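You operate a simulated robot arm through the tools that you are given. There is no shell and no other tool. Be economical: measure what you need, move in short steps, check, and stop when the job is done.

You run a simulated robot arm. Do the job below in one go: nothing can be reset, and whatever is moved stays where it is left.

JOB
Wash the blue banded sleeve in the steel tub, then switch the wash off.
Fine: rest the lid on the blue mat; wait for the green lamp; leave it in the tub, lid on, water in.

Only the result counts: the job must be done as asked and must still hold three seconds after the hand-in. Knocking over, shifting, dropping, spilling or breaking anything else fails it. Lids that push on must go on centred and level and be pressed home; caps that screw on are set level and turned clockwise until they are tight.

ROBOT AND FRAMES
A 5-joint arm with a two-finger parallel gripper, fixed in place. Base frame: the origin is at the foot of the arm, x ahead of it, y to its left, z up; the work surface is at about z = 0. Lengths are in mm, angles in rad, forces in N, time in s.
With the tool pointing down near the work surface it reaches from about 260 to 600 mm from the base axis. Its first joint turns from -1.152 to 1.152 rad. The tool tilts only in the upright plane through the base axis and itself; it spins freely about its own axis. Payload 1.57 kg.
The TCP is the grasp point between the finger pads, 30 mm short of the fingertips. In the tool frame z runs along the fingers and y along their closing line. The gripper opens to 80 mm. The fingers are 17 mm wide and 12 mm thick; the gripper's body (40 by 82 mm) begins 80 mm behind the TCP.
Orientation is that of the tool frame in the base frame, as a unit quaternion [x, y, z, w]. With the fingers straight down and closing along the base's y, the tool's x points along the base's -x, its y along +y and its z along -z.

CONTROLS
- The arm moves only by the tool move_arm. Its argument "increments" is a list that holds one entry, the list of rows, each a list of 7 numbers: the shift along the tool's x, y, z in mm, then the turn, a rotation vector about the tool's x, y, z in rad, then the gripper command, from -1 (shut) to 1 (fully open), values between in proportion. In form: [[[dx, dy, dz, wx, wy, wz, jaw], ...]]. A call has 1 to 8 rows; each row is the pose to reach, as a shift and turn from the pose commanded when the call began, along the tool's axes at that moment. A row lasts 0.2 s, in which the tool goes at most 50 mm and 0.15 rad; a call with a longer step from one row to the next is refused whole, and so is a gripper value outside its range. A pose out of reach is approached as far as the arm can. The call stops where the force on the tool passes 40 N (or 10 N more than at its start, if that is more) or the arm is blocked; 0.2 s more then pass. Each finger travels about 153 mm/s and halts on what it meets, pressing with about 28 N; the grip force reading is that of the motor and also rises with nothing between the fingers. The clock runs only during rows and for 0.2 s after the last one: add rows that repeat a pose to give the fingers time. The reply holds the time, the measured pose of the TCP, the force on the tool along the base axes, the opening and the grip force, in the units named above and with some noise, with the torque about the TCP (base axes, N m) and any sound that the robot's microphone picked up, and new pictures: "views" is both (left out), scene, wrist or none.
- Cameras (640 x 400 px; columns grow to the right, rows downward): "scene" is fixed at [61.3, 407.2, 541.9]; the picture's right is [-0.58, -0.81, 0.00], its down [-0.41, 0.30, -0.86] and it looks along [0.70, -0.50, -0.51] (base axes); focal length 214 px, centre (320, 200). "wrist" rides on the gripper at [72, -7, -122] in the tool frame; the picture's right is [0.09, 1.00, 0.00], its down [-0.84, 0.08, -0.54] and it looks along [-0.54, 0.05, 0.84] (tool axes); focal length 238 px, centre (320, 200). There is no depth. A picture from a camera that has moved, and an enlarged one, comes with that camera's place and axes in the base frame and with its lens. The place of the scene camera against the robot may be out by one fixed shift of up to 18 mm in any direction.
- zoom(camera, box): a new picture of the part [left, top, right, bottom] of that camera's present view, enlarged. The clock stands still meanwhile.
- close_job(): hands the job in; it is judged then, once.

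Work in short steps. Places have to be worked out from the pictures, the camera data and where the tool is seen: move nearer, look again, correct. Check each grasp and each placing, and mend what went wrong. You have 120 turns and 200 pictures in all, those below and enlarged ones among them. Open the gripper and draw the arm clear of the work before you hand the job in, unless the task says otherwise; then end with one line.

The tools are called after "Emit:" as a command line: name --argument value ..., lists and objects as JSON in quotes. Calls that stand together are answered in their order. move_arm: Moves the arm, as the interface text tells. Its arguments: {"type":"object","properties":{"increments":{"type":"array","items":{"type":"array","items":{"type":"array","items":{"type":"number"}}}},"views":{"type":"string","enum":["both","scene","wrist","none"]}},"required":["increments"]} The other tools are called the same way: zoom (camera, box) takes an enlarged picture of a part of a camera's view; close_job () hands the job in.

At the start:

```text
time_s: 0.0
ee_pos: [250.6, 315.6, 405.6]
tool_rot: [0.0, 1.0, 0.0, 0.0]
wrist_force: [-0.2, 0.8, 0.2]
moment: [0.02, -0.02, -0.01]
gripper_width: 79.9
gripper_force: 0.1
```

scene: 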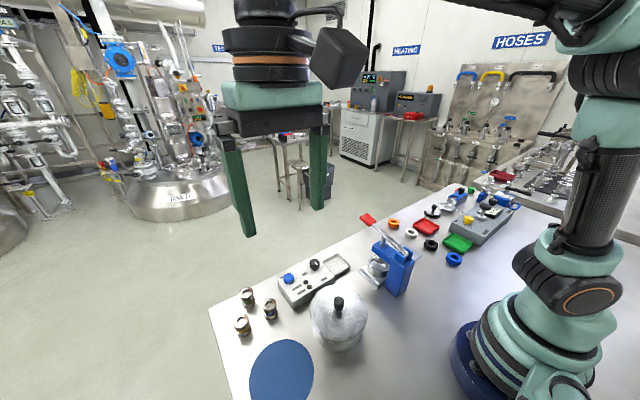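
wrist: 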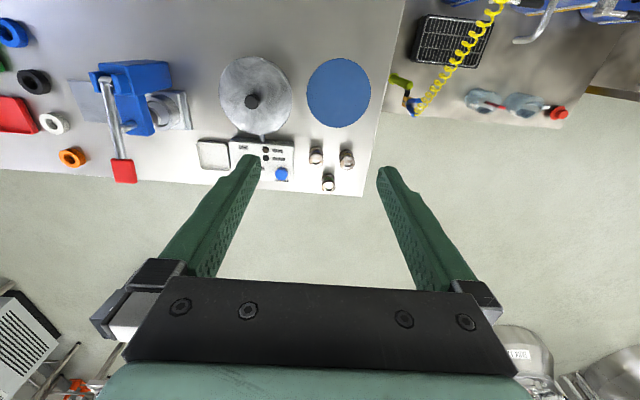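

The pictures show a steel tub with lid, a control panel, three small sleeves, a blue mat and a blue clamp. I'll zoom in on the details before moving.

Emit:
zoom --camera "wrist" --box '[190, 40, 400, 200]'

Emit:
zoom --camera "scene" --box '[210, 220, 420, 400]'

```text
2.50 times, centred on (295, 120) of wrist
camera zoom: at [180.4, 310.2, 527.5], right [-0.09, 1.0, 0.0], down [0.84, 0.08, 0.54], along [0.54, 0.05, -0.84], focal length 596 px, centre (382, 400)
```

zoom: 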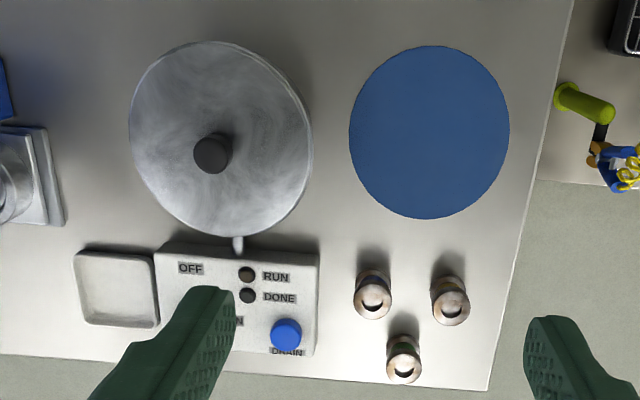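

```text
2.22 times, centred on (315, 310) of scene
camera zoom: at [61.3, 407.2, 541.9], right [-0.58, -0.81, 0.0], down [-0.41, 0.3, -0.86], along [0.7, -0.5, -0.51], focal length 477 px, centre (331, -44)
```

zoom: 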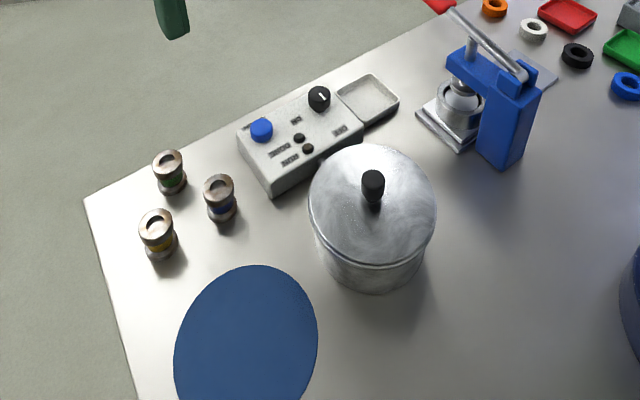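

Working from the two views, I put the lid knob near (268, 206), the blue sleeve near (397, 320) and the mat centre near (256, 355). I'll move high above the lid knob and look at the lid and panel from there.

Emit:
move_arm --increments '[[[-4, -27, 36, 0, 0, 0, 1], [-8, -54, 72, 0, 0, 0, 1], [-12, -82, 108, 0, 0, 0, 1], [-16, -110, 145, 0, 0, 0, 1], [-16, -110, 145, 0, 0, 0, 1]]]'

```text
time_s: 1.2
ee_pos: [267.9, 207.1, 261.9]
tool_rot: [0.0, 1.0, 0.0, 0.0]
wrist_force: [-0.4, -1.0, 0.1]
moment: [0.01, 0.01, 0.05]
gripper_width: 80.1
gripper_force: 0.0
camera wrist: at [196.7, 200.4, 383.7], right [-0.09, 1.0, 0.0], down [0.84, 0.08, 0.54], along [0.54, 0.05, -0.84], focal length 238 px, centre (320, 200)
```

scene: 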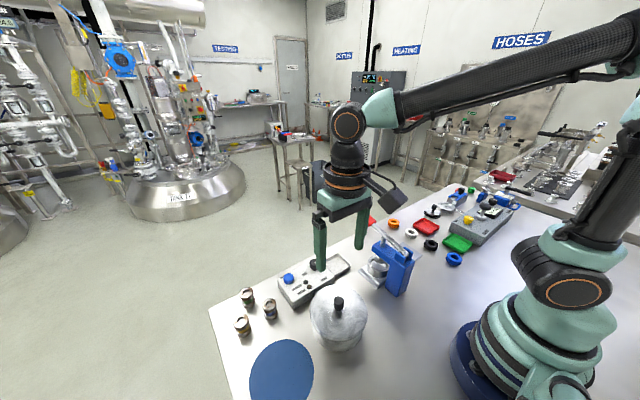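
wrist: 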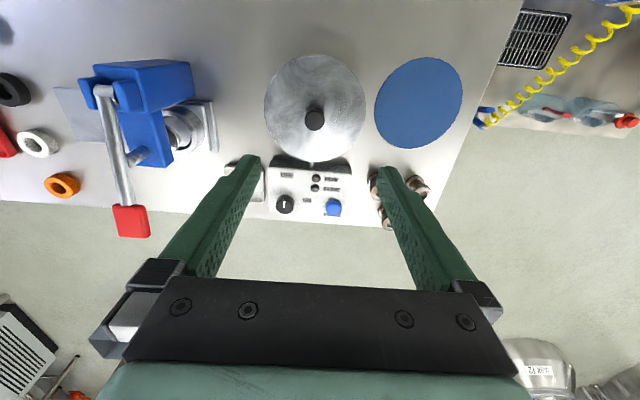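

Emit:
zoom --camera "wrist" --box '[250, 40, 380, 220]'

Emit:
zoom --camera "wrist" --box '[255, 155, 355, 220]'

```text
2.22 times, centred on (315, 130) of wrist
camera zoom: at [196.7, 200.4, 383.7], right [-0.09, 1.0, 0.0], down [0.84, 0.08, 0.54], along [0.54, 0.05, -0.84], focal length 530 px, centre (331, 356)
```

zoom: 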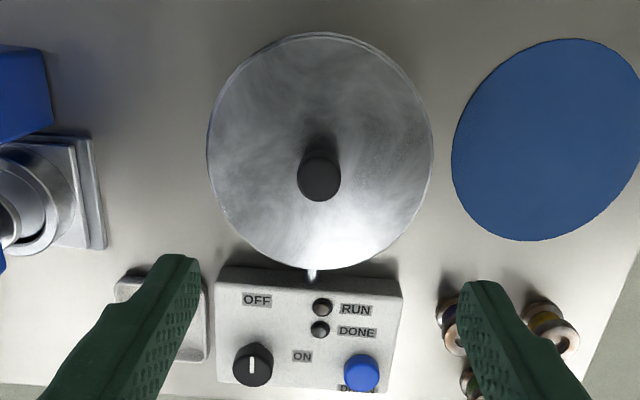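

```text
6.15 times, centred on (305, 188) of wrist
camera zoom: at [196.7, 200.4, 383.7], right [-0.09, 1.0, 0.0], down [0.84, 0.08, 0.54], along [0.54, 0.05, -0.84], focal length 1467 px, centre (412, 277)
```

zoom: 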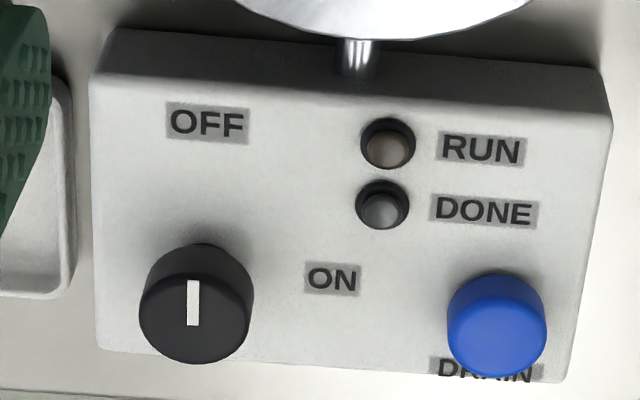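

The knob mark points to OFF, with ON a quarter turn clockwise; the DRAIN button must stay untouched. The lid knob is near (269, 202), so I'll line up and descend partway to gauge its height.

Emit:
move_arm --increments '[[[0, -3, 40, 0, 0, 0, 1], [-1, -5, 80, 0, 0, 0, 1], [-1, -5, 96, 0, 0, 0, 1], [-1, -5, 96, 0, 0, 0, 1]]]'

Emit:
zoom --camera "scene" --box '[260, 200, 420, 360]'

```text
time_s: 2.2
ee_pos: [267.9, 200.3, 164.2]
tool_rot: [0.0, 1.0, 0.0, 0.0]
wrist_force: [0.4, -0.1, -0.5]
moment: [0.04, 0.02, -0.03]
gripper_width: 80.0
gripper_force: 0.0
camera wrist: at [197.1, 195.1, 287.6], right [-0.09, 1.0, 0.0], down [0.84, 0.08, 0.54], along [0.54, 0.05, -0.84], focal length 238 px, centre (320, 200)
```

scene: 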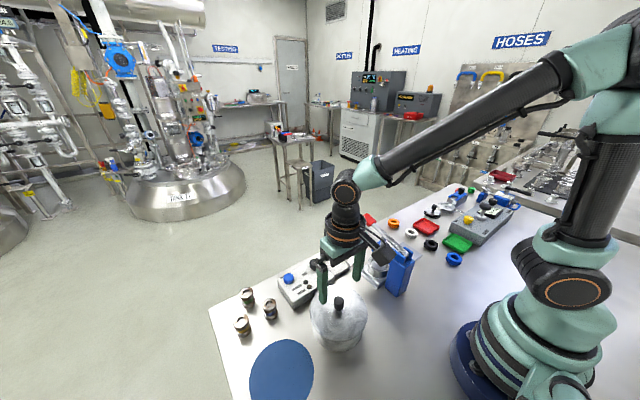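
wrist: 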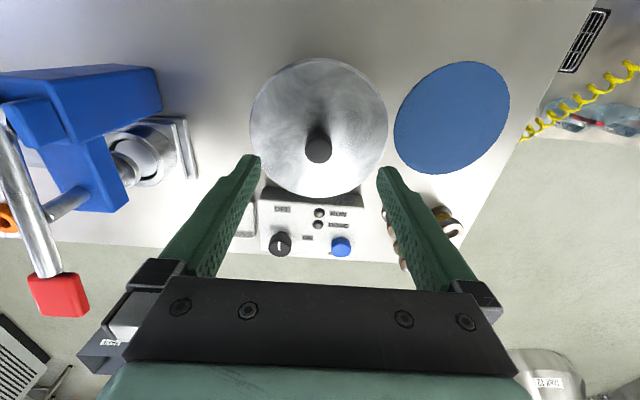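

```text
2.50 times, centred on (340, 280) of scene
camera zoom: at [61.3, 407.2, 541.9], right [-0.58, -0.81, 0.0], down [-0.41, 0.3, -0.86], along [0.7, -0.5, -0.51], focal length 536 px, centre (270, 0)
```

zoom: 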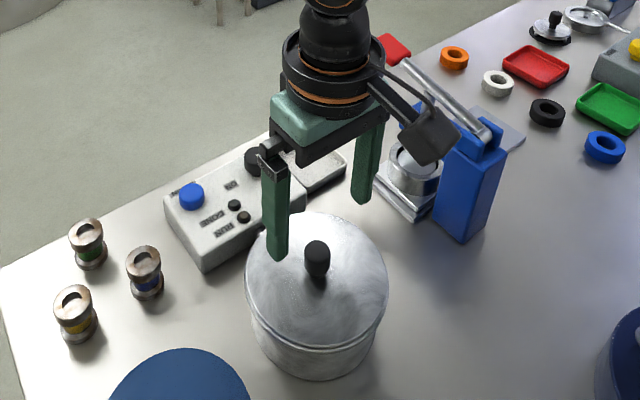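

The knob top estimates come out between z = 76 and 95. I'll go down to about z = 130, leaving the fingertips at 100, and compare fingertips with knob.

Emit:
move_arm --increments '[[[-2, 0, 17, 0, 0, 0, 1], [-2, 0, 34, 0, 0, 0, 1], [-2, 0, 34, 0, 0, 0, 1]]]' --views "wrist"

Emit:
zoom --camera "scene" --box '[290, 250, 390, 360]'

```text
time_s: 3.0
ee_pos: [270.1, 201.0, 130.1]
tool_rot: [0.0, 1.0, -0.001, 0.0]
wrist_force: [0.4, -0.3, -0.4]
moment: [0.01, 0.03, 0.04]
gripper_width: 80.0
gripper_force: 0.1
camera wrist: at [199.1, 195.4, 252.7], right [-0.09, 1.0, 0.0], down [0.84, 0.08, 0.54], along [0.54, 0.05, -0.84], focal length 238 px, centre (320, 200)
```

wrist: 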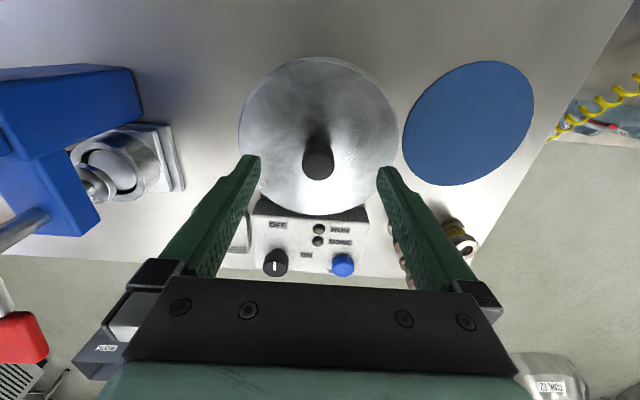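

```text
3.64 times, centred on (340, 305) of scene
camera zoom: at [61.3, 407.2, 541.9], right [-0.58, -0.81, 0.0], down [-0.41, 0.3, -0.86], along [0.7, -0.5, -0.51], focal length 780 px, centre (247, -182)
```

zoom: 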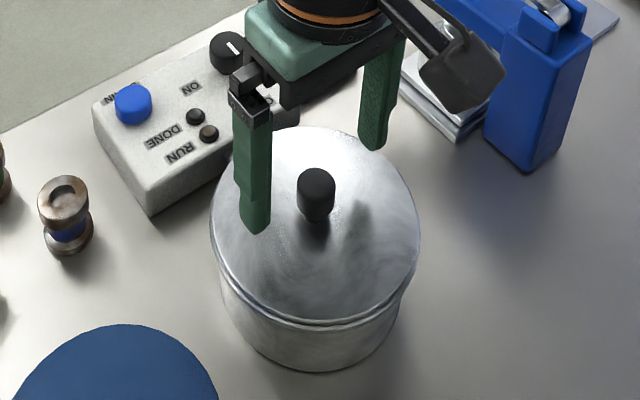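

With the visible side wall of the knob taken into account, its top is about z = 100 at (268, 200.5), and the tool is already centred over it. I'll lower to TCP z = 111 and close gently.

Emit:
move_arm --increments '[[[1, 0, 10, 0, 0, 0, 1], [2, 0, 19, 0, 0, 0, 1], [2, 0, 19, 0, 0, 0, 0.2], [2, 0, 19, 0, 0, 0, -0.2], [2, 0, 19, 0, 0, 0, -0.6], [2, 0, 19, 0, 0, 0, -1], [2, 0, 19, 0, 0, 0, -1]]]'

Emit:
zoom --camera "scene" --box '[290, 250, 390, 360]'

```text
time_s: 4.6
ee_pos: [267.7, 201.0, 112.2]
tool_rot: [0.0, 1.0, 0.0, -0.001]
wrist_force: [-0.7, -0.3, -0.2]
moment: [0.0, 0.0, 0.01]
gripper_width: 22.8
gripper_force: 28.0
heard: snap
camera wrist: at [197.1, 195.6, 234.1], right [-0.09, 1.0, 0.0], down [0.84, 0.08, 0.54], along [0.54, 0.05, -0.84], focal length 238 px, centre (320, 200)
```

scene: 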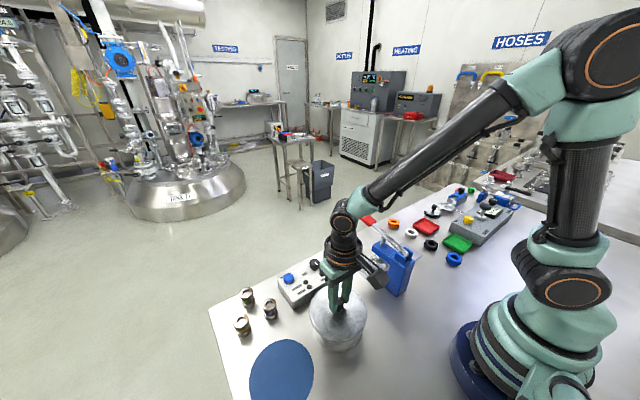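
wrist: 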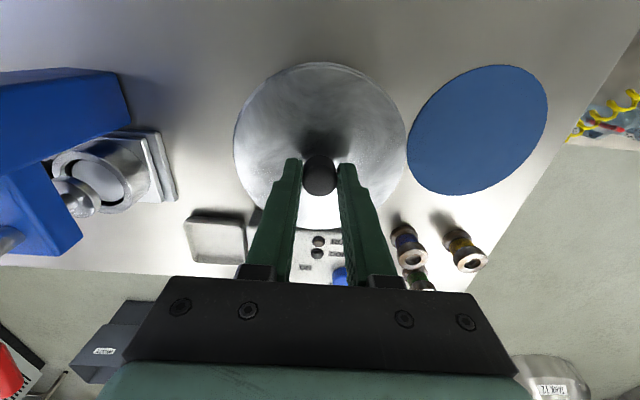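

```text
3.64 times, centred on (340, 305) of scene
camera zoom: at [61.3, 407.2, 541.9], right [-0.58, -0.81, 0.0], down [-0.41, 0.3, -0.86], along [0.7, -0.5, -0.51], focal length 780 px, centre (247, -182)
```

zoom: 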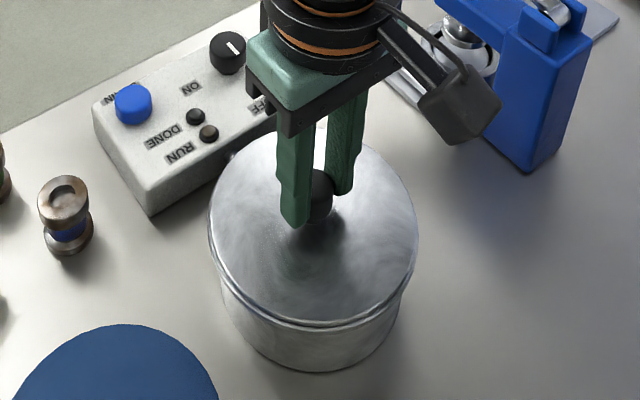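

The knob is held, with an opening of 22.8. I'll lift straight up in small steps and watch the force.

Emit:
move_arm --increments '[[[0, 0, -5, 0, 0, 0, -1], [0, 0, -15, 0, 0, 0, -1], [0, 0, -30, 0, 0, 0, -1], [0, 0, -50, 0, 0, 0, -1], [0, 0, -50, 0, 0, 0, -1]]]'

Emit:
zoom --camera "scene" --box '[270, 220, 410, 370]'

```text
time_s: 5.8
ee_pos: [266.5, 200.7, 161.5]
tool_rot: [-0.001, 1.0, 0.0, 0.0]
wrist_force: [-0.1, -0.1, -1.2]
moment: [0.02, -0.01, 0.04]
gripper_width: 22.8
gripper_force: 28.0
camera wrist: at [196.2, 195.0, 283.5], right [-0.09, 1.0, 0.0], down [0.84, 0.08, 0.54], along [0.54, 0.05, -0.84], focal length 238 px, centre (320, 200)
```

scene: 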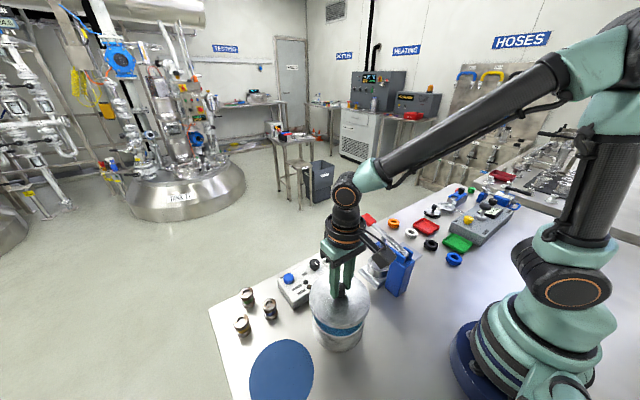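
wrist: 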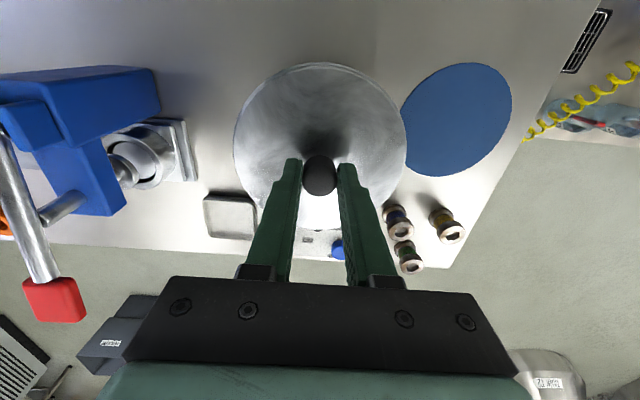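

```text
2.67 times, centred on (340, 295) of scene
camera zoom: at [61.3, 407.2, 541.9], right [-0.58, -0.81, 0.0], down [-0.41, 0.3, -0.86], along [0.7, -0.5, -0.51], focal length 572 px, centre (267, -53)
```

zoom: 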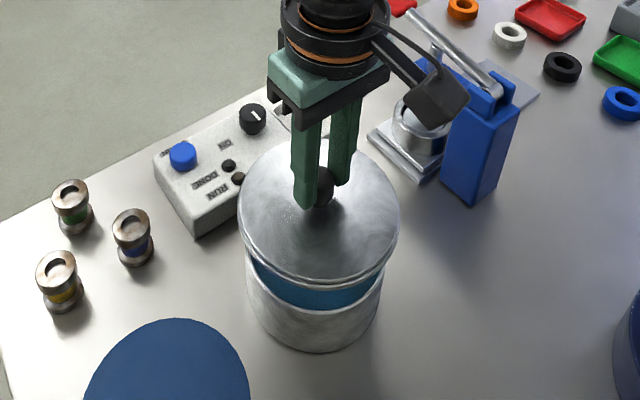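

The lid is off and level, and water is visible in the tub. I'll lift a little more and carry it to the mat centre at about (255, 356).

Emit:
move_arm --increments '[[[0, 0, -25, 0, 0, 0, -1], [3, 39, -25, 0, 0, 0, -1], [6, 78, -25, 0, 0, 0, -1], [9, 117, -25, 0, 0, 0, -1], [12, 155, -25, 0, 0, 0, -1], [12, 155, 10, 0, 0, 0, -1], [12, 155, 40, 0, 0, 0, -1], [12, 155, 40, 0, 0, 0, -1]]]'

Emit:
zoom --camera "scene" --box '[210, 220, 380, 400]'

```text
time_s: 7.6
ee_pos: [256.3, 355.3, 121.4]
tool_rot: [0.0, 1.0, 0.0, -0.001]
wrist_force: [0.3, 0.0, -1.4]
moment: [-0.04, -0.03, 0.0]
gripper_width: 22.8
gripper_force: 28.0
camera wrist: at [185.0, 349.5, 243.5], right [-0.09, 1.0, 0.0], down [0.84, 0.08, 0.54], along [0.54, 0.05, -0.84], focal length 238 px, centre (320, 200)
```

scene: 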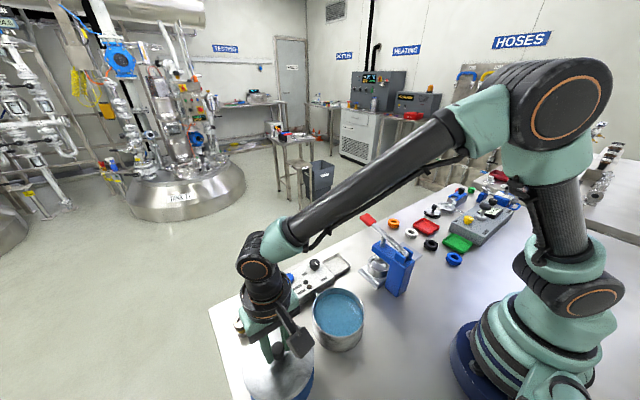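
wrist: 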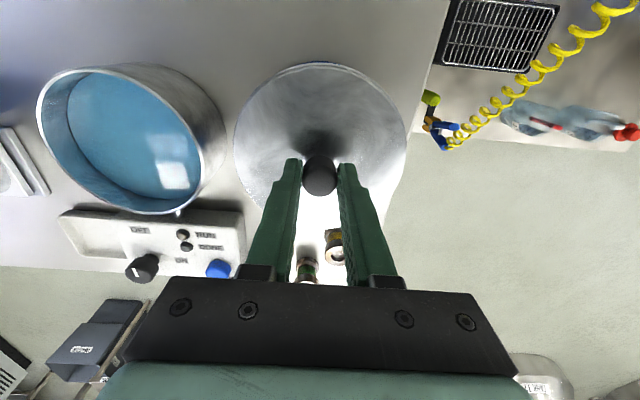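

```text
2.22 times, centred on (295, 310) of scene
camera zoom: at [61.3, 407.2, 541.9], right [-0.58, -0.81, 0.0], down [-0.41, 0.3, -0.86], along [0.7, -0.5, -0.51], focal length 477 px, centre (376, -44)
```

zoom: 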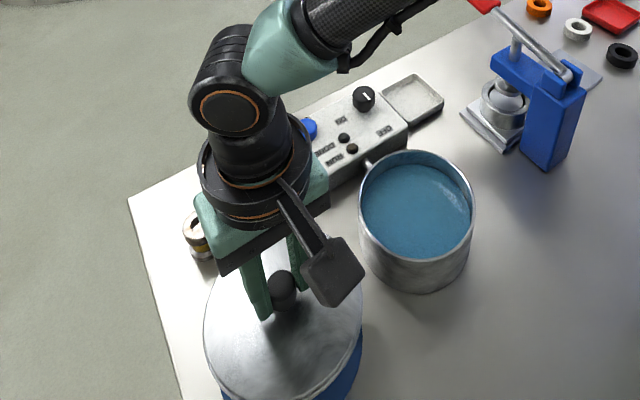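

The lid is over the mat. I'll lower it in small steps until it touches.

Emit:
move_arm --increments '[[[0, 0, 20, 0, 0, 0, -1], [0, 0, 36, 0, 0, 0, -1], [0, 0, 44, 0, 0, 0, -1], [0, 0, 52, 0, 0, 0, -1], [0, 0, 60, 0, 0, 0, -1], [0, 0, 66, 0, 0, 0, -1], [0, 0, 72, 0, 0, 0, -1]]]'

```text
time_s: 9.2
ee_pos: [256.7, 356.4, 49.9]
tool_rot: [0.001, 1.0, 0.002, 0.001]
wrist_force: [-2.2, -11.5, 32.1]
moment: [-0.32, -0.06, -0.03]
gripper_width: 23.4
gripper_force: 28.3
camera wrist: at [185.7, 350.4, 172.9], right [-0.09, 1.0, 0.0], down [0.84, 0.07, 0.54], along [0.54, 0.05, -0.84], focal length 238 px, centre (320, 200)
```

scene: 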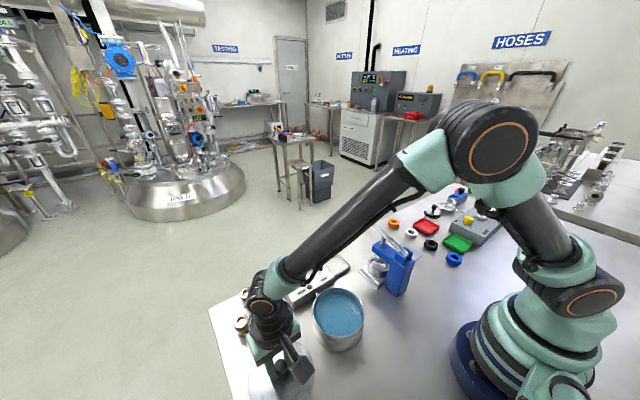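
wrist: 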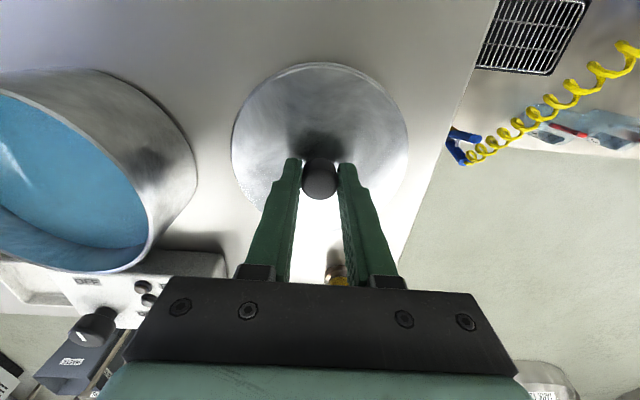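

The lid has touched down with 32 N. I'll back off 2 mm, open the jaws and rise.

Emit:
move_arm --increments '[[[0, 0, -1.5, 0, 0, 0, -1], [0, 0, -1.5, 0, 0, 0, -0.2], [0, 0, -1.5, 0, 0, 0, 0.3], [0, 0, -20, 0, 0, 0, 0.3], [0, 0, -55, 0, 0, 0, 0.3], [0, 0, -100, 0, 0, 0, 0.5], [0, 0, -140, 0, 0, 0, 1]]]'

Emit:
zoom --camera "scene" --box '[210, 240, 380, 400]'

```text
time_s: 10.8
ee_pos: [256.7, 356.1, 186.1]
tool_rot: [0.0, 1.0, 0.0, 0.0]
wrist_force: [0.6, 0.6, -0.4]
moment: [0.02, -0.02, -0.02]
gripper_width: 80.1
gripper_force: 0.2
camera wrist: at [186.0, 350.4, 309.8], right [-0.09, 1.0, 0.0], down [0.84, 0.08, 0.54], along [0.54, 0.05, -0.84], focal length 238 px, centre (320, 200)
```

scene: 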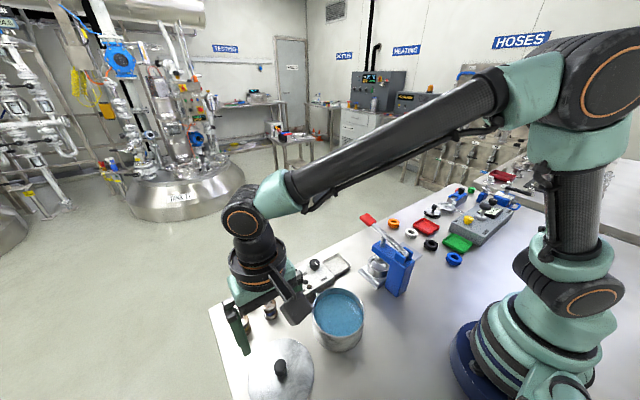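
wrist: 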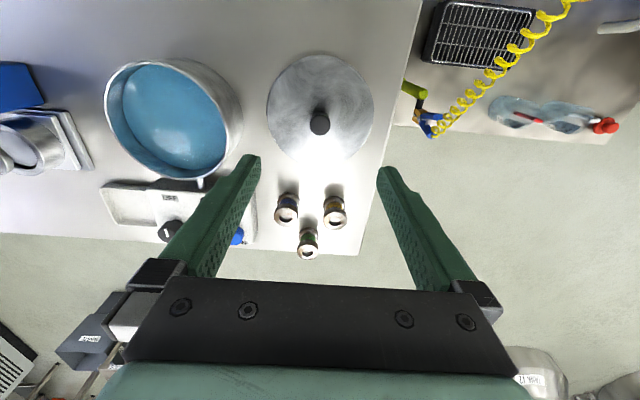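

```text
2.50 times, centred on (295, 320) of scene
camera zoom: at [61.3, 407.2, 541.9], right [-0.58, -0.81, 0.0], down [-0.41, 0.3, -0.86], along [0.7, -0.5, -0.51], focal length 536 px, centre (382, -100)
```

zoom: 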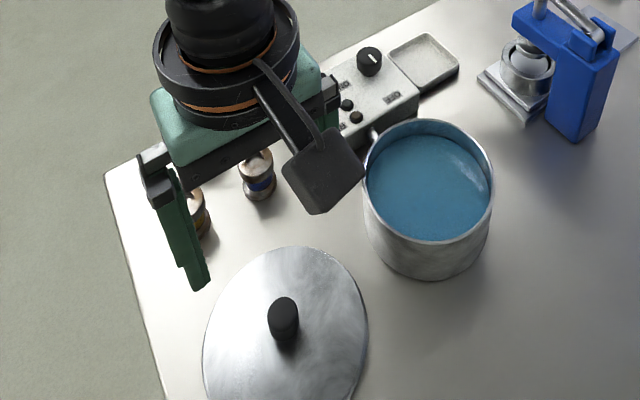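

The lid rests flat and covers the mat. Next I'll zoom on the sleeves.

Emit:
zoom --camera "wrist" --box '[260, 170, 370, 270]'

```text
4.00 times, centred on (315, 220) of wrist
camera zoom: at [186.0, 350.4, 309.8], right [-0.09, 1.0, 0.0], down [0.84, 0.08, 0.54], along [0.54, 0.05, -0.84], focal length 953 px, centre (340, 120)
```

zoom: 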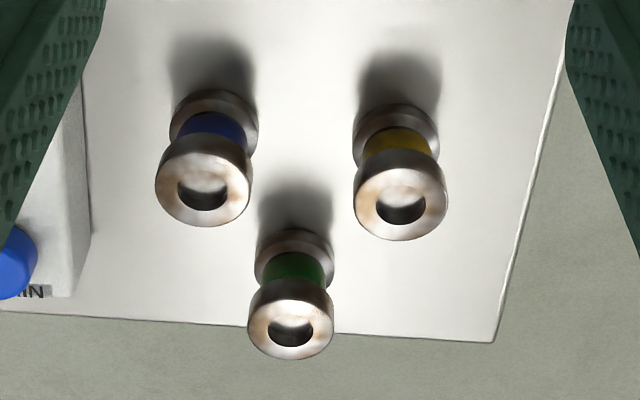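

Blue sleeve is at about (390, 321), top at z ≈ 40 and roughly 33 mm across, with its yellow neighbour at y ≈ 390 and the panel edge at y ≈ 268. I'll use a partly open jaw of 56 mm and hover above it.

Emit:
move_arm --increments '[[[-34, -9, 10, 0, 0, 0, 0.4], [-67, -18, 20, 0, 0, 0, 0.4], [-100, -27, 30, 0, 0, 0, 0.4], [-133, -35, 50, 0, 0, 0, 0.4], [-133, -35, 86, 0, 0, 0, 0.4], [-133, -35, 86, 0, 0, 0, 0.4]]]'

Emit:
zoom --camera "scene" --box '[220, 250, 340, 350]'

Emit:
zoom --camera "wrist" --box '[240, 80, 400, 200]'

```text
time_s: 12.2
ee_pos: [390.2, 321.4, 101.6]
tool_rot: [0.0, 1.0, 0.0, 0.001]
wrist_force: [0.0, 0.2, 0.2]
moment: [0.01, 0.04, -0.03]
gripper_width: 55.7
gripper_force: 0.1
camera wrist: at [319.3, 315.4, 224.4], right [-0.09, 1.0, 0.0], down [0.84, 0.08, 0.54], along [0.54, 0.05, -0.84], focal length 238 px, centre (320, 200)
```

scene: 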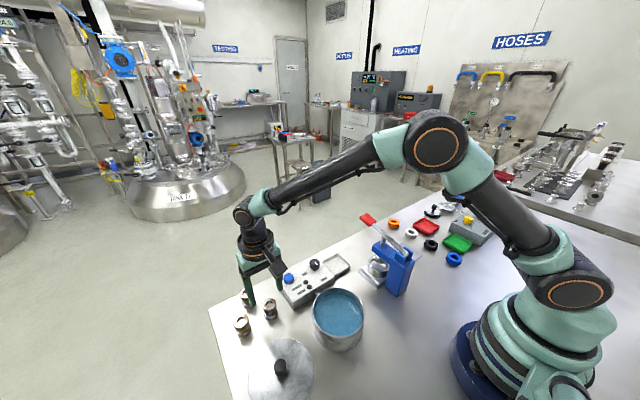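
wrist: 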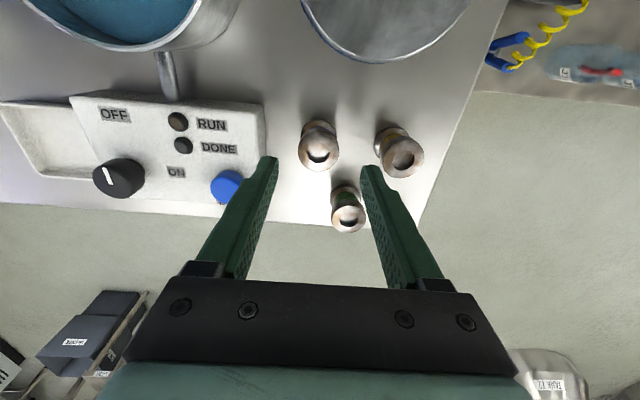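

```text
4.00 times, centred on (280, 300) of scene
camera zoom: at [61.3, 407.2, 541.9], right [-0.58, -0.81, 0.0], down [-0.41, 0.3, -0.86], along [0.7, -0.5, -0.51], focal length 858 px, centre (480, -200)
```

zoom: 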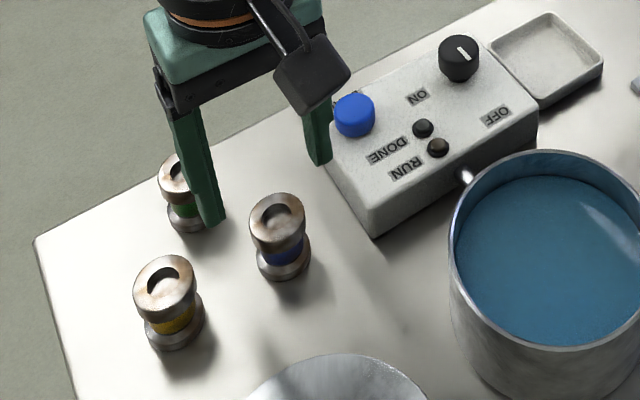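

```text
3.33 times, centred on (320, 140) of wrist
camera zoom: at [319.3, 315.4, 224.4], right [-0.09, 1.0, 0.0], down [0.84, 0.08, 0.54], along [0.54, 0.05, -0.84], focal length 794 px, centre (320, 400)
```

zoom: 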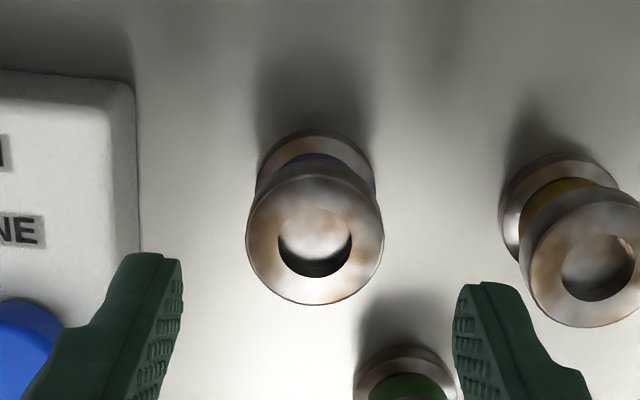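

The sleeve sits at (390.5, 321), right under the tool. I'll go down to z = 37 and close.

Emit:
move_arm --increments '[[[0, 0, 25, 0, 0, 0, 0.4], [0, 0, 50, 0, 0, 0, 0.4], [0, 0, 65, 0, 0, 0, 0.4], [0, 0, 65, 0, 0, 0, 0], [0, 0, 65, 0, 0, 0, -0.4], [0, 0, 65, 0, 0, 0, -1], [0, 0, 65, 0, 0, 0, -1]]]'

```text
time_s: 13.8
ee_pos: [390.0, 320.8, 38.1]
tool_rot: [0.0, 1.0, 0.0, 0.0]
wrist_force: [0.9, 0.5, 0.4]
moment: [0.05, -0.05, -0.02]
gripper_width: 33.4
gripper_force: 28.3
camera wrist: at [319.1, 315.7, 160.5], right [-0.09, 1.0, 0.0], down [0.84, 0.08, 0.54], along [0.54, 0.05, -0.84], focal length 238 px, centre (320, 200)
```

scene: 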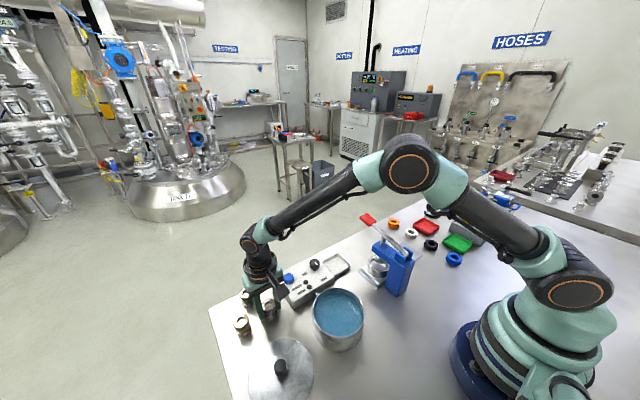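
wrist: 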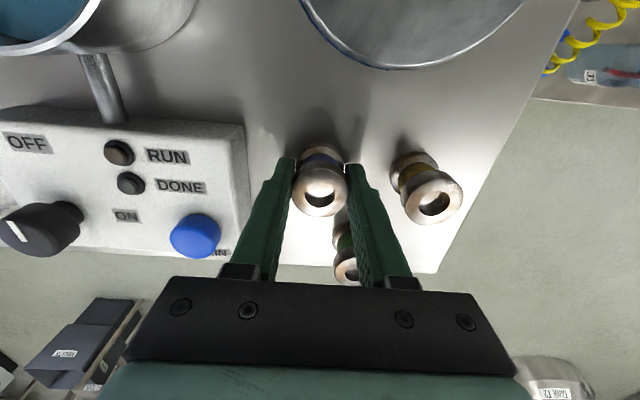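

The sleeve is gripped at 33.4 mm. I'll lift high and carry it over the tub centre at about (267.7, 201).

Emit:
move_arm --increments '[[[0, 0, -40, 0, 0, 0, -1], [0, 0, -80, 0, 0, 0, -1], [0, 0, -120, 0, 0, 0, -1], [31, -30, -122, 0, 0, 0, -1], [62, -60, -122, 0, 0, 0, -1], [93, -90, -122, 0, 0, 0, -1], [122, -120, -122, 0, 0, 0, -1], [122, -120, -122, 0, 0, 0, -1]]]'

Emit:
zoom --camera "scene" --box '[270, 200, 410, 370]'

```text
time_s: 15.6
ee_pos: [267.6, 199.8, 161.0]
tool_rot: [0.0, 1.0, 0.0, -0.001]
wrist_force: [0.9, -0.5, -1.2]
moment: [0.0, -0.03, -0.01]
gripper_width: 33.4
gripper_force: 28.3
camera wrist: at [196.5, 194.4, 283.0], right [-0.09, 1.0, 0.0], down [0.84, 0.08, 0.54], along [0.54, 0.05, -0.84], focal length 238 px, centre (320, 200)
```

scene: 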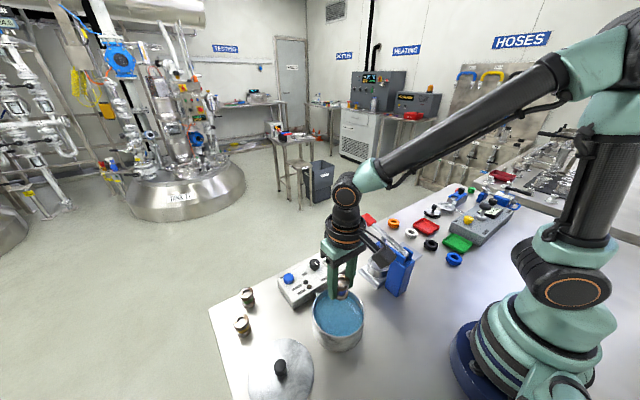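
wrist: 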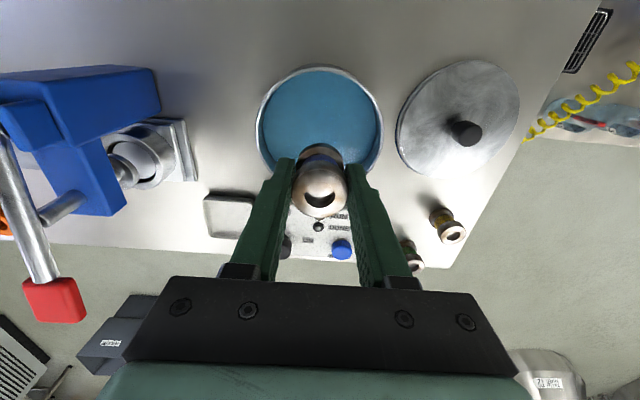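

```text
2.35 times, centred on (340, 285) of scene
camera zoom: at [61.3, 407.2, 541.9], right [-0.58, -0.81, 0.0], down [-0.41, 0.3, -0.86], along [0.7, -0.5, -0.51], focal length 505 px, centre (273, 0)
```

zoom: 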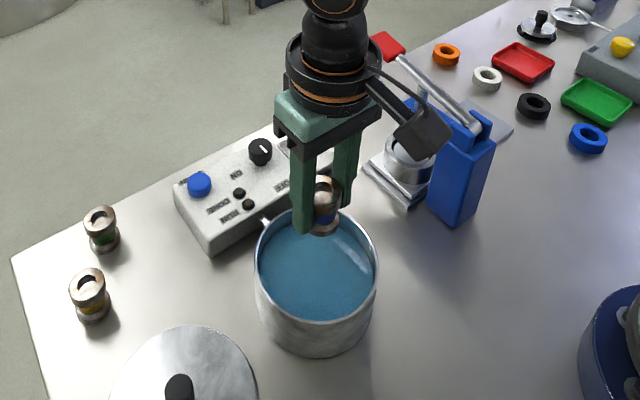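

The sleeve is centred over the tub, whose rim centre is about (266, 200). I'll lower it slowly into the water.

Emit:
move_arm --increments '[[[0, 0, 30, 0, 0, 0, -1], [0, 0, 55, 0, 0, 0, -1], [0, 0, 70, 0, 0, 0, -1], [0, 0, 85, 0, 0, 0, -1], [0, 0, 100, 0, 0, 0, -1], [0, 0, 110, 0, 0, 0, -1], [0, 0, 114, 0, 0, 0, -1]]]'

```text
time_s: 17.2
ee_pos: [266.9, 202.1, 46.3]
tool_rot: [0.0, 1.0, -0.001, 0.0]
wrist_force: [0.3, 0.1, -0.7]
moment: [-0.03, -0.03, -0.01]
gripper_width: 33.3
gripper_force: 28.2
camera wrist: at [195.6, 196.2, 169.1], right [-0.09, 1.0, 0.0], down [0.84, 0.08, 0.54], along [0.54, 0.05, -0.84], focal length 238 px, centre (320, 200)
```

scene: 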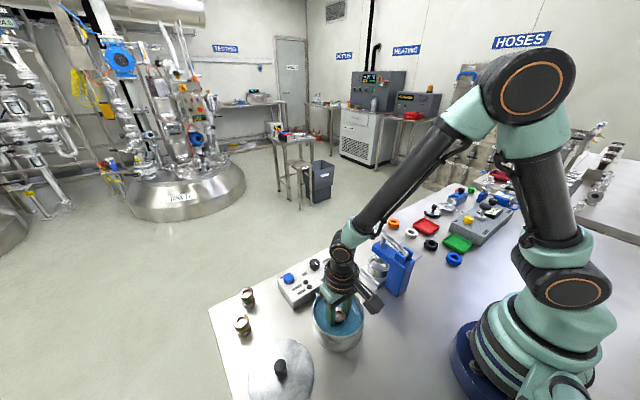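
wrist: 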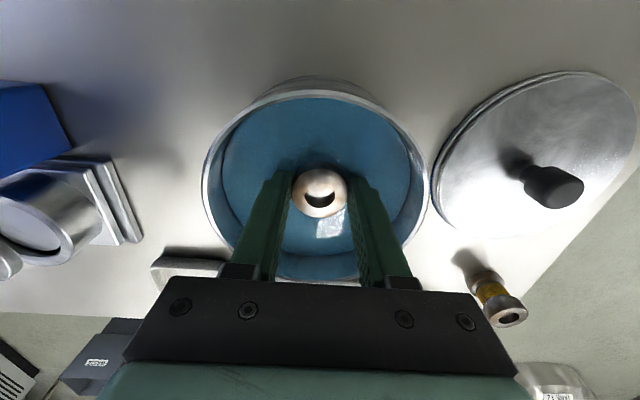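

There is no contact yet, with the sleeve bottom at about z = 8. I'll keep going in 2 mm steps.

Emit:
move_arm --increments '[[[0, 0, 1.5, 0, 0, 0, -1], [0, 0, 3, 0, 0, 0, -1], [0, 0, 4, 0, 0, 0, -1], [0, 0, 5, 0, 0, 0, -1]]]' --views "none"

```text
time_s: 18.2
ee_pos: [267.5, 201.8, 40.8]
tool_rot: [0.0, 1.0, 0.001, 0.002]
wrist_force: [-2.8, -2.6, 20.7]
moment: [-0.06, 0.03, -0.02]
gripper_width: 33.4
gripper_force: 27.5
```

Contact is at z ≈ 41, so the sleeve is standing on the tub floor. I'll ease off, open to 52 mm and rise straight up.

Emit:
move_arm --increments '[[[0, 0, -1, 0, 0, 0, -1], [0, 0, -1, 0, 0, 0, 0], [0, 0, -1, 0, 0, 0, 0.3], [0, 0, -1, 0, 0, 0, 0.3], [0, 0, -35, 0, 0, 0, 0.3], [0, 0, -75, 0, 0, 0, 0.3], [0, 0, -120, 0, 0, 0, 0.3], [0, 0, -150, 0, 0, 0, 0.3]]]'

Emit:
zoom --camera "scene" --box '[270, 240, 410, 370]'

```text
time_s: 20.0
ee_pos: [266.6, 199.8, 190.8]
tool_rot: [0.0, 1.0, 0.0, 0.0]
wrist_force: [0.3, 0.1, 0.8]
moment: [0.0, 0.0, -0.01]
gripper_width: 52.0
gripper_force: 0.0
camera wrist: at [197.0, 194.3, 313.3], right [-0.09, 1.0, 0.0], down [0.84, 0.08, 0.54], along [0.54, 0.05, -0.84], focal length 238 px, centre (320, 200)
```

scene: 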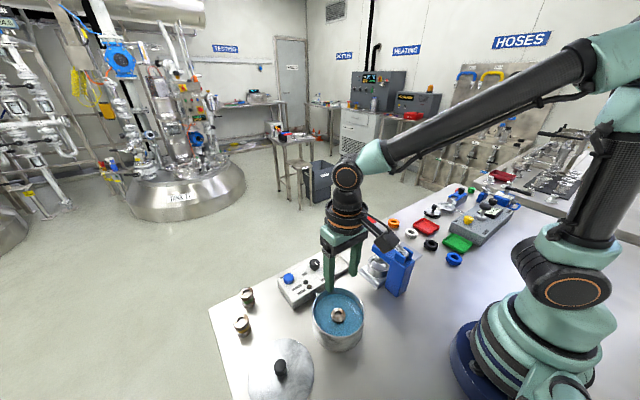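
wrist: 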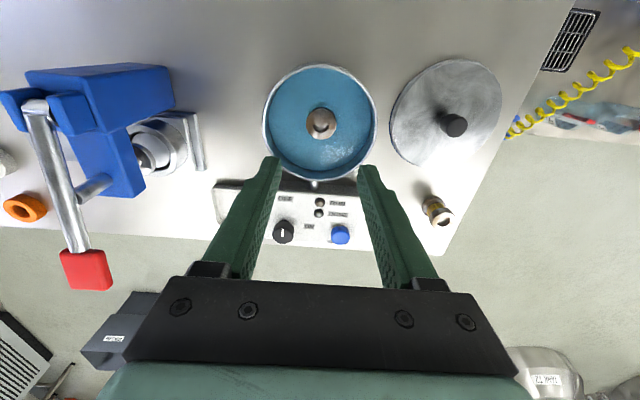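

```text
3.08 times, centred on (340, 305) of scene
camera zoom: at [61.3, 407.2, 541.9], right [-0.58, -0.81, 0.0], down [-0.41, 0.3, -0.86], along [0.7, -0.5, -0.51], focal length 660 px, centre (258, -123)
```

zoom: 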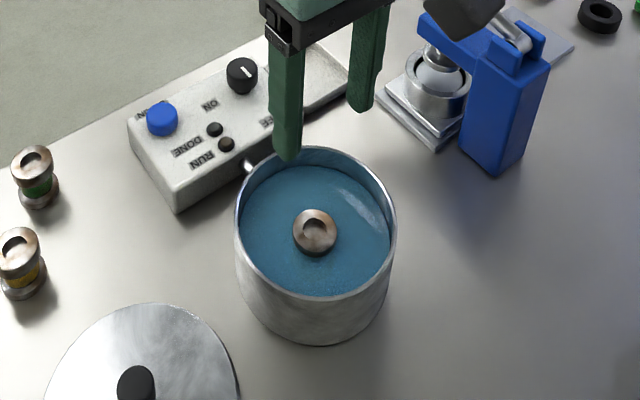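

The sleeve stands in the water at the tub centre. Next I'll go back above the lid knob at about (257, 355.5).

Emit:
move_arm --increments '[[[3, 39, 0, 0, 0, 0, 0.3], [6, 78, 0, 0, 0, 0, 0.3], [9, 117, 0, 0, 0, 0, 0.3], [10, 156, 0, 0, 0, 0, 0.3], [10, 156, 40, 0, 0, 0, 0.3], [10, 156, 85, 0, 0, 0, 0.3], [10, 156, 105, 0, 0, 0, 0.3], [10, 156, 105, 0, 0, 0, 0.3]]]' --views "wrist"

Emit:
zoom --camera "scene" --box '[230, 300, 350, 400]'

```text
time_s: 21.8
ee_pos: [256.9, 356.8, 87.1]
tool_rot: [0.0, 1.0, 0.0, 0.0]
wrist_force: [-0.2, 0.4, 0.3]
moment: [0.02, 0.02, -0.01]
gripper_width: 52.0
gripper_force: 0.0
camera wrist: at [186.8, 351.1, 208.8], right [-0.09, 1.0, 0.0], down [0.84, 0.08, 0.54], along [0.54, 0.05, -0.84], focal length 238 px, centre (320, 200)
```

wrist: 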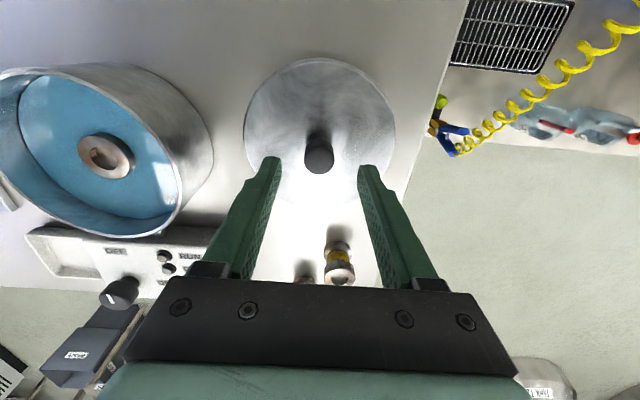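

```text
4.00 times, centred on (290, 350) of scene
camera zoom: at [61.3, 407.2, 541.9], right [-0.58, -0.81, 0.0], down [-0.41, 0.3, -0.86], along [0.7, -0.5, -0.51], focal length 858 px, centre (440, -400)
```

zoom: 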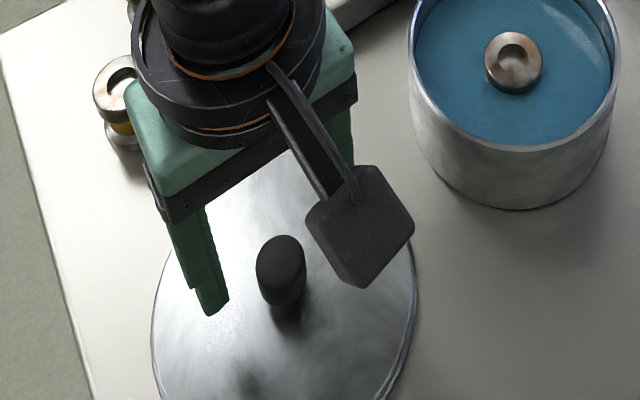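

The knob is centred between the fingers. I'll lower to z ≈ 51, matching the earlier grasp depth, and close.

Emit:
move_arm --increments '[[[0, 0, 18, 0, 0, 0, 0.3], [0, 0, 36, 0, 0, 0, 0.3], [0, 0, 36, 0, 0, 0, -0.1], [0, 0, 36, 0, 0, 0, -0.5], [0, 0, 36, 0, 0, 0, -1], [0, 0, 36, 0, 0, 0, -1]]]' --views "none"

```text
time_s: 23.2
ee_pos: [257.1, 356.6, 50.5]
tool_rot: [0.0, 1.0, 0.0, -0.001]
wrist_force: [-1.5, 0.1, -0.6]
moment: [0.02, 0.0, 0.01]
gripper_width: 23.1
gripper_force: 28.6
```

The knob is gripped at 23.1 mm. I'll lift and carry the lid above the tub.

Emit:
move_arm --increments '[[[0, 0, -45, 0, 0, 0, -1], [0, 0, -90, 0, 0, 0, -1], [0, 0, -135, 0, 0, 0, -1], [-3, -39, -135, 0, 0, 0, -1], [-6, -78, -135, 0, 0, 0, -1], [-9, -117, -135, 0, 0, 0, -1], [-10.5, -155.5, -135, 0, 0, 0, -1], [-10.5, -155.5, -100, 0, 0, 0, -1]]]'

Emit:
zoom --camera "scene" --box '[270, 220, 410, 370]'

```text
time_s: 25.0
ee_pos: [268.7, 199.9, 151.7]
tool_rot: [0.001, 1.0, 0.001, 0.0]
wrist_force: [0.4, -0.2, -2.1]
moment: [0.02, 0.01, 0.01]
gripper_width: 23.2
gripper_force: 27.6
camera wrist: at [198.5, 194.3, 273.4], right [-0.09, 1.0, 0.0], down [0.84, 0.08, 0.54], along [0.54, 0.05, -0.84], focal length 238 px, centre (320, 200)
```

scene: 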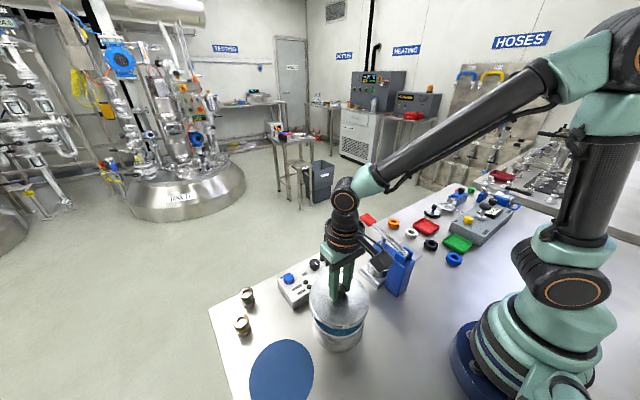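
wrist: 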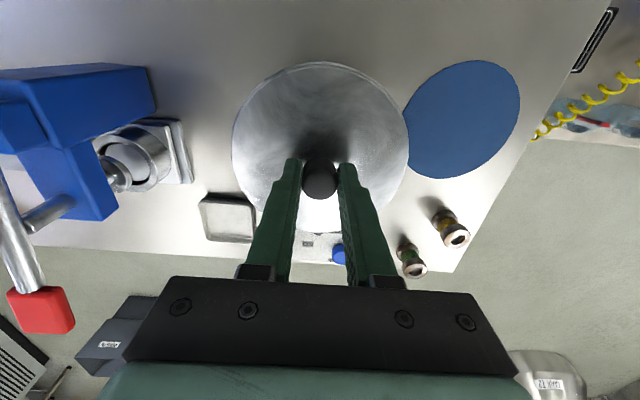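

```text
2.67 times, centred on (340, 295) of scene
camera zoom: at [61.3, 407.2, 541.9], right [-0.58, -0.81, 0.0], down [-0.41, 0.3, -0.86], along [0.7, -0.5, -0.51], focal length 572 px, centre (267, -53)
```

zoom: 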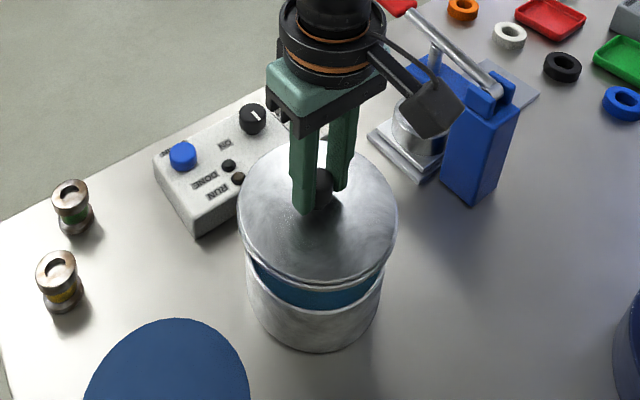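

The lid looks level and centred over the rim. I'll lower it to just above the seat and then press down in small steps, listening for a snap.

Emit:
move_arm --increments '[[[0, 0.4, 15, 0, 0, 0, -1], [0, 0.4, 28, 0, 0, 0, -1], [0, 0.4, 33, 0, 0, 0, -1], [0, 0.4, 36, 0, 0, 0, -1], [0, 0.4, 39, 0, 0, 0, -1], [0, 0.4, 41, 0, 0, 0, -1], [0, 0.4, 43, 0, 0, 0, -1]]]'

Emit:
zoom --camera "scene" --box '[270, 220, 410, 370]'

```text
time_s: 26.6
ee_pos: [266.3, 201.7, 106.2]
tool_rot: [0.0, 1.0, 0.0, 0.0]
wrist_force: [0.7, 0.0, -1.0]
moment: [-0.04, 0.01, 0.01]
gripper_width: 23.0
gripper_force: 28.3
camera wrist: at [196.8, 196.2, 228.9], right [-0.09, 1.0, 0.0], down [0.84, 0.08, 0.54], along [0.54, 0.05, -0.84], focal length 238 px, centre (320, 200)
```

scene: 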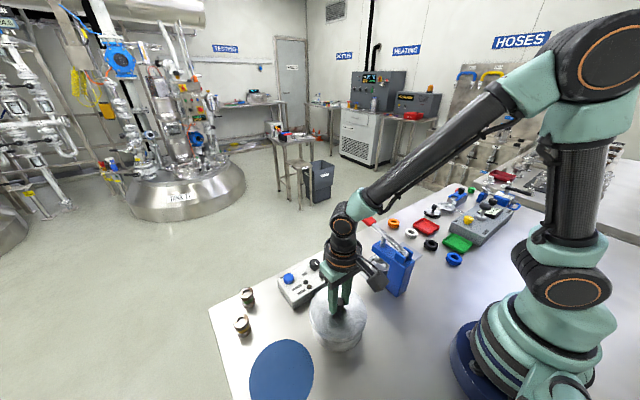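
wrist: 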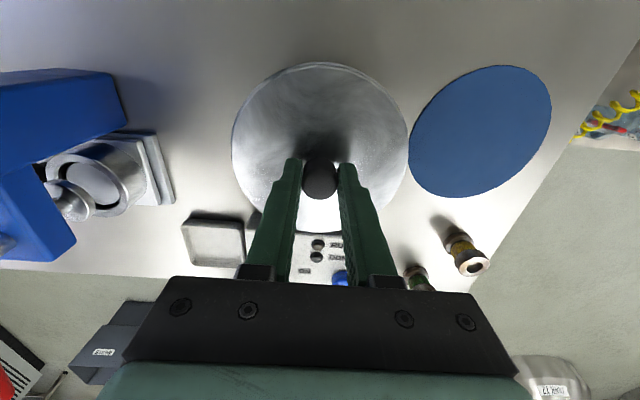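

```text
2.67 times, centred on (340, 295) of scene
camera zoom: at [61.3, 407.2, 541.9], right [-0.58, -0.81, 0.0], down [-0.41, 0.3, -0.86], along [0.7, -0.5, -0.51], focal length 572 px, centre (267, -53)
```

zoom: 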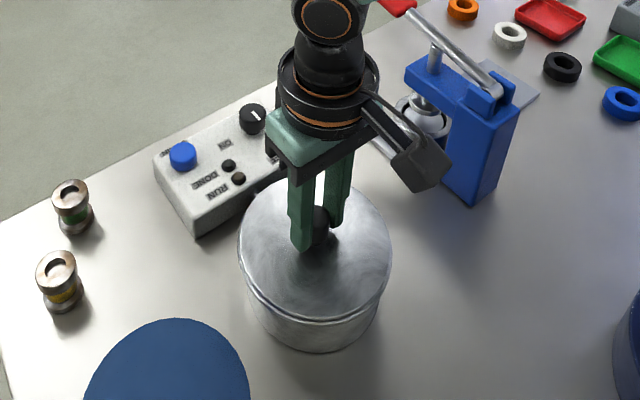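

There is still no contact at z = 106, so the grip on the knob is a little deeper than before. I'll continue pressing in small steps.

Emit:
move_arm --increments '[[[0, 0, 2, 0, 0, 0, -1], [0, 0, 4, 0, 0, 0, -1], [0, 0, 6, 0, 0, 0, -1], [0, 0, 7.5, 0, 0, 0, -1], [0, 0, 9, 0, 0, 0, -1]]]' --views "none"

Emit:
zoom --camera "scene" --box '[270, 220, 410, 370]'

```text
time_s: 27.0
ee_pos: [268.3, 199.7, 105.8]
tool_rot: [0.003, 1.0, -0.001, -0.001]
wrist_force: [0.5, 0.0, -1.2]
moment: [0.03, 0.02, 0.02]
gripper_width: 23.0
gripper_force: 27.9
stopped in row 1: the force on the tool passed its limit at 42 N (the readings are from after the stop); the commanded pose is now the measured one
```

```text
2.67 times, centred on (340, 295) of scene
camera zoom: at [61.3, 407.2, 541.9], right [-0.58, -0.81, 0.0], down [-0.41, 0.3, -0.86], along [0.7, -0.5, -0.51], focal length 572 px, centre (267, -53)
```

zoom: 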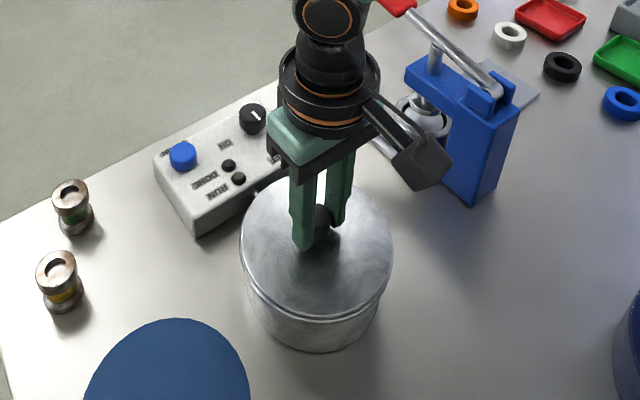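

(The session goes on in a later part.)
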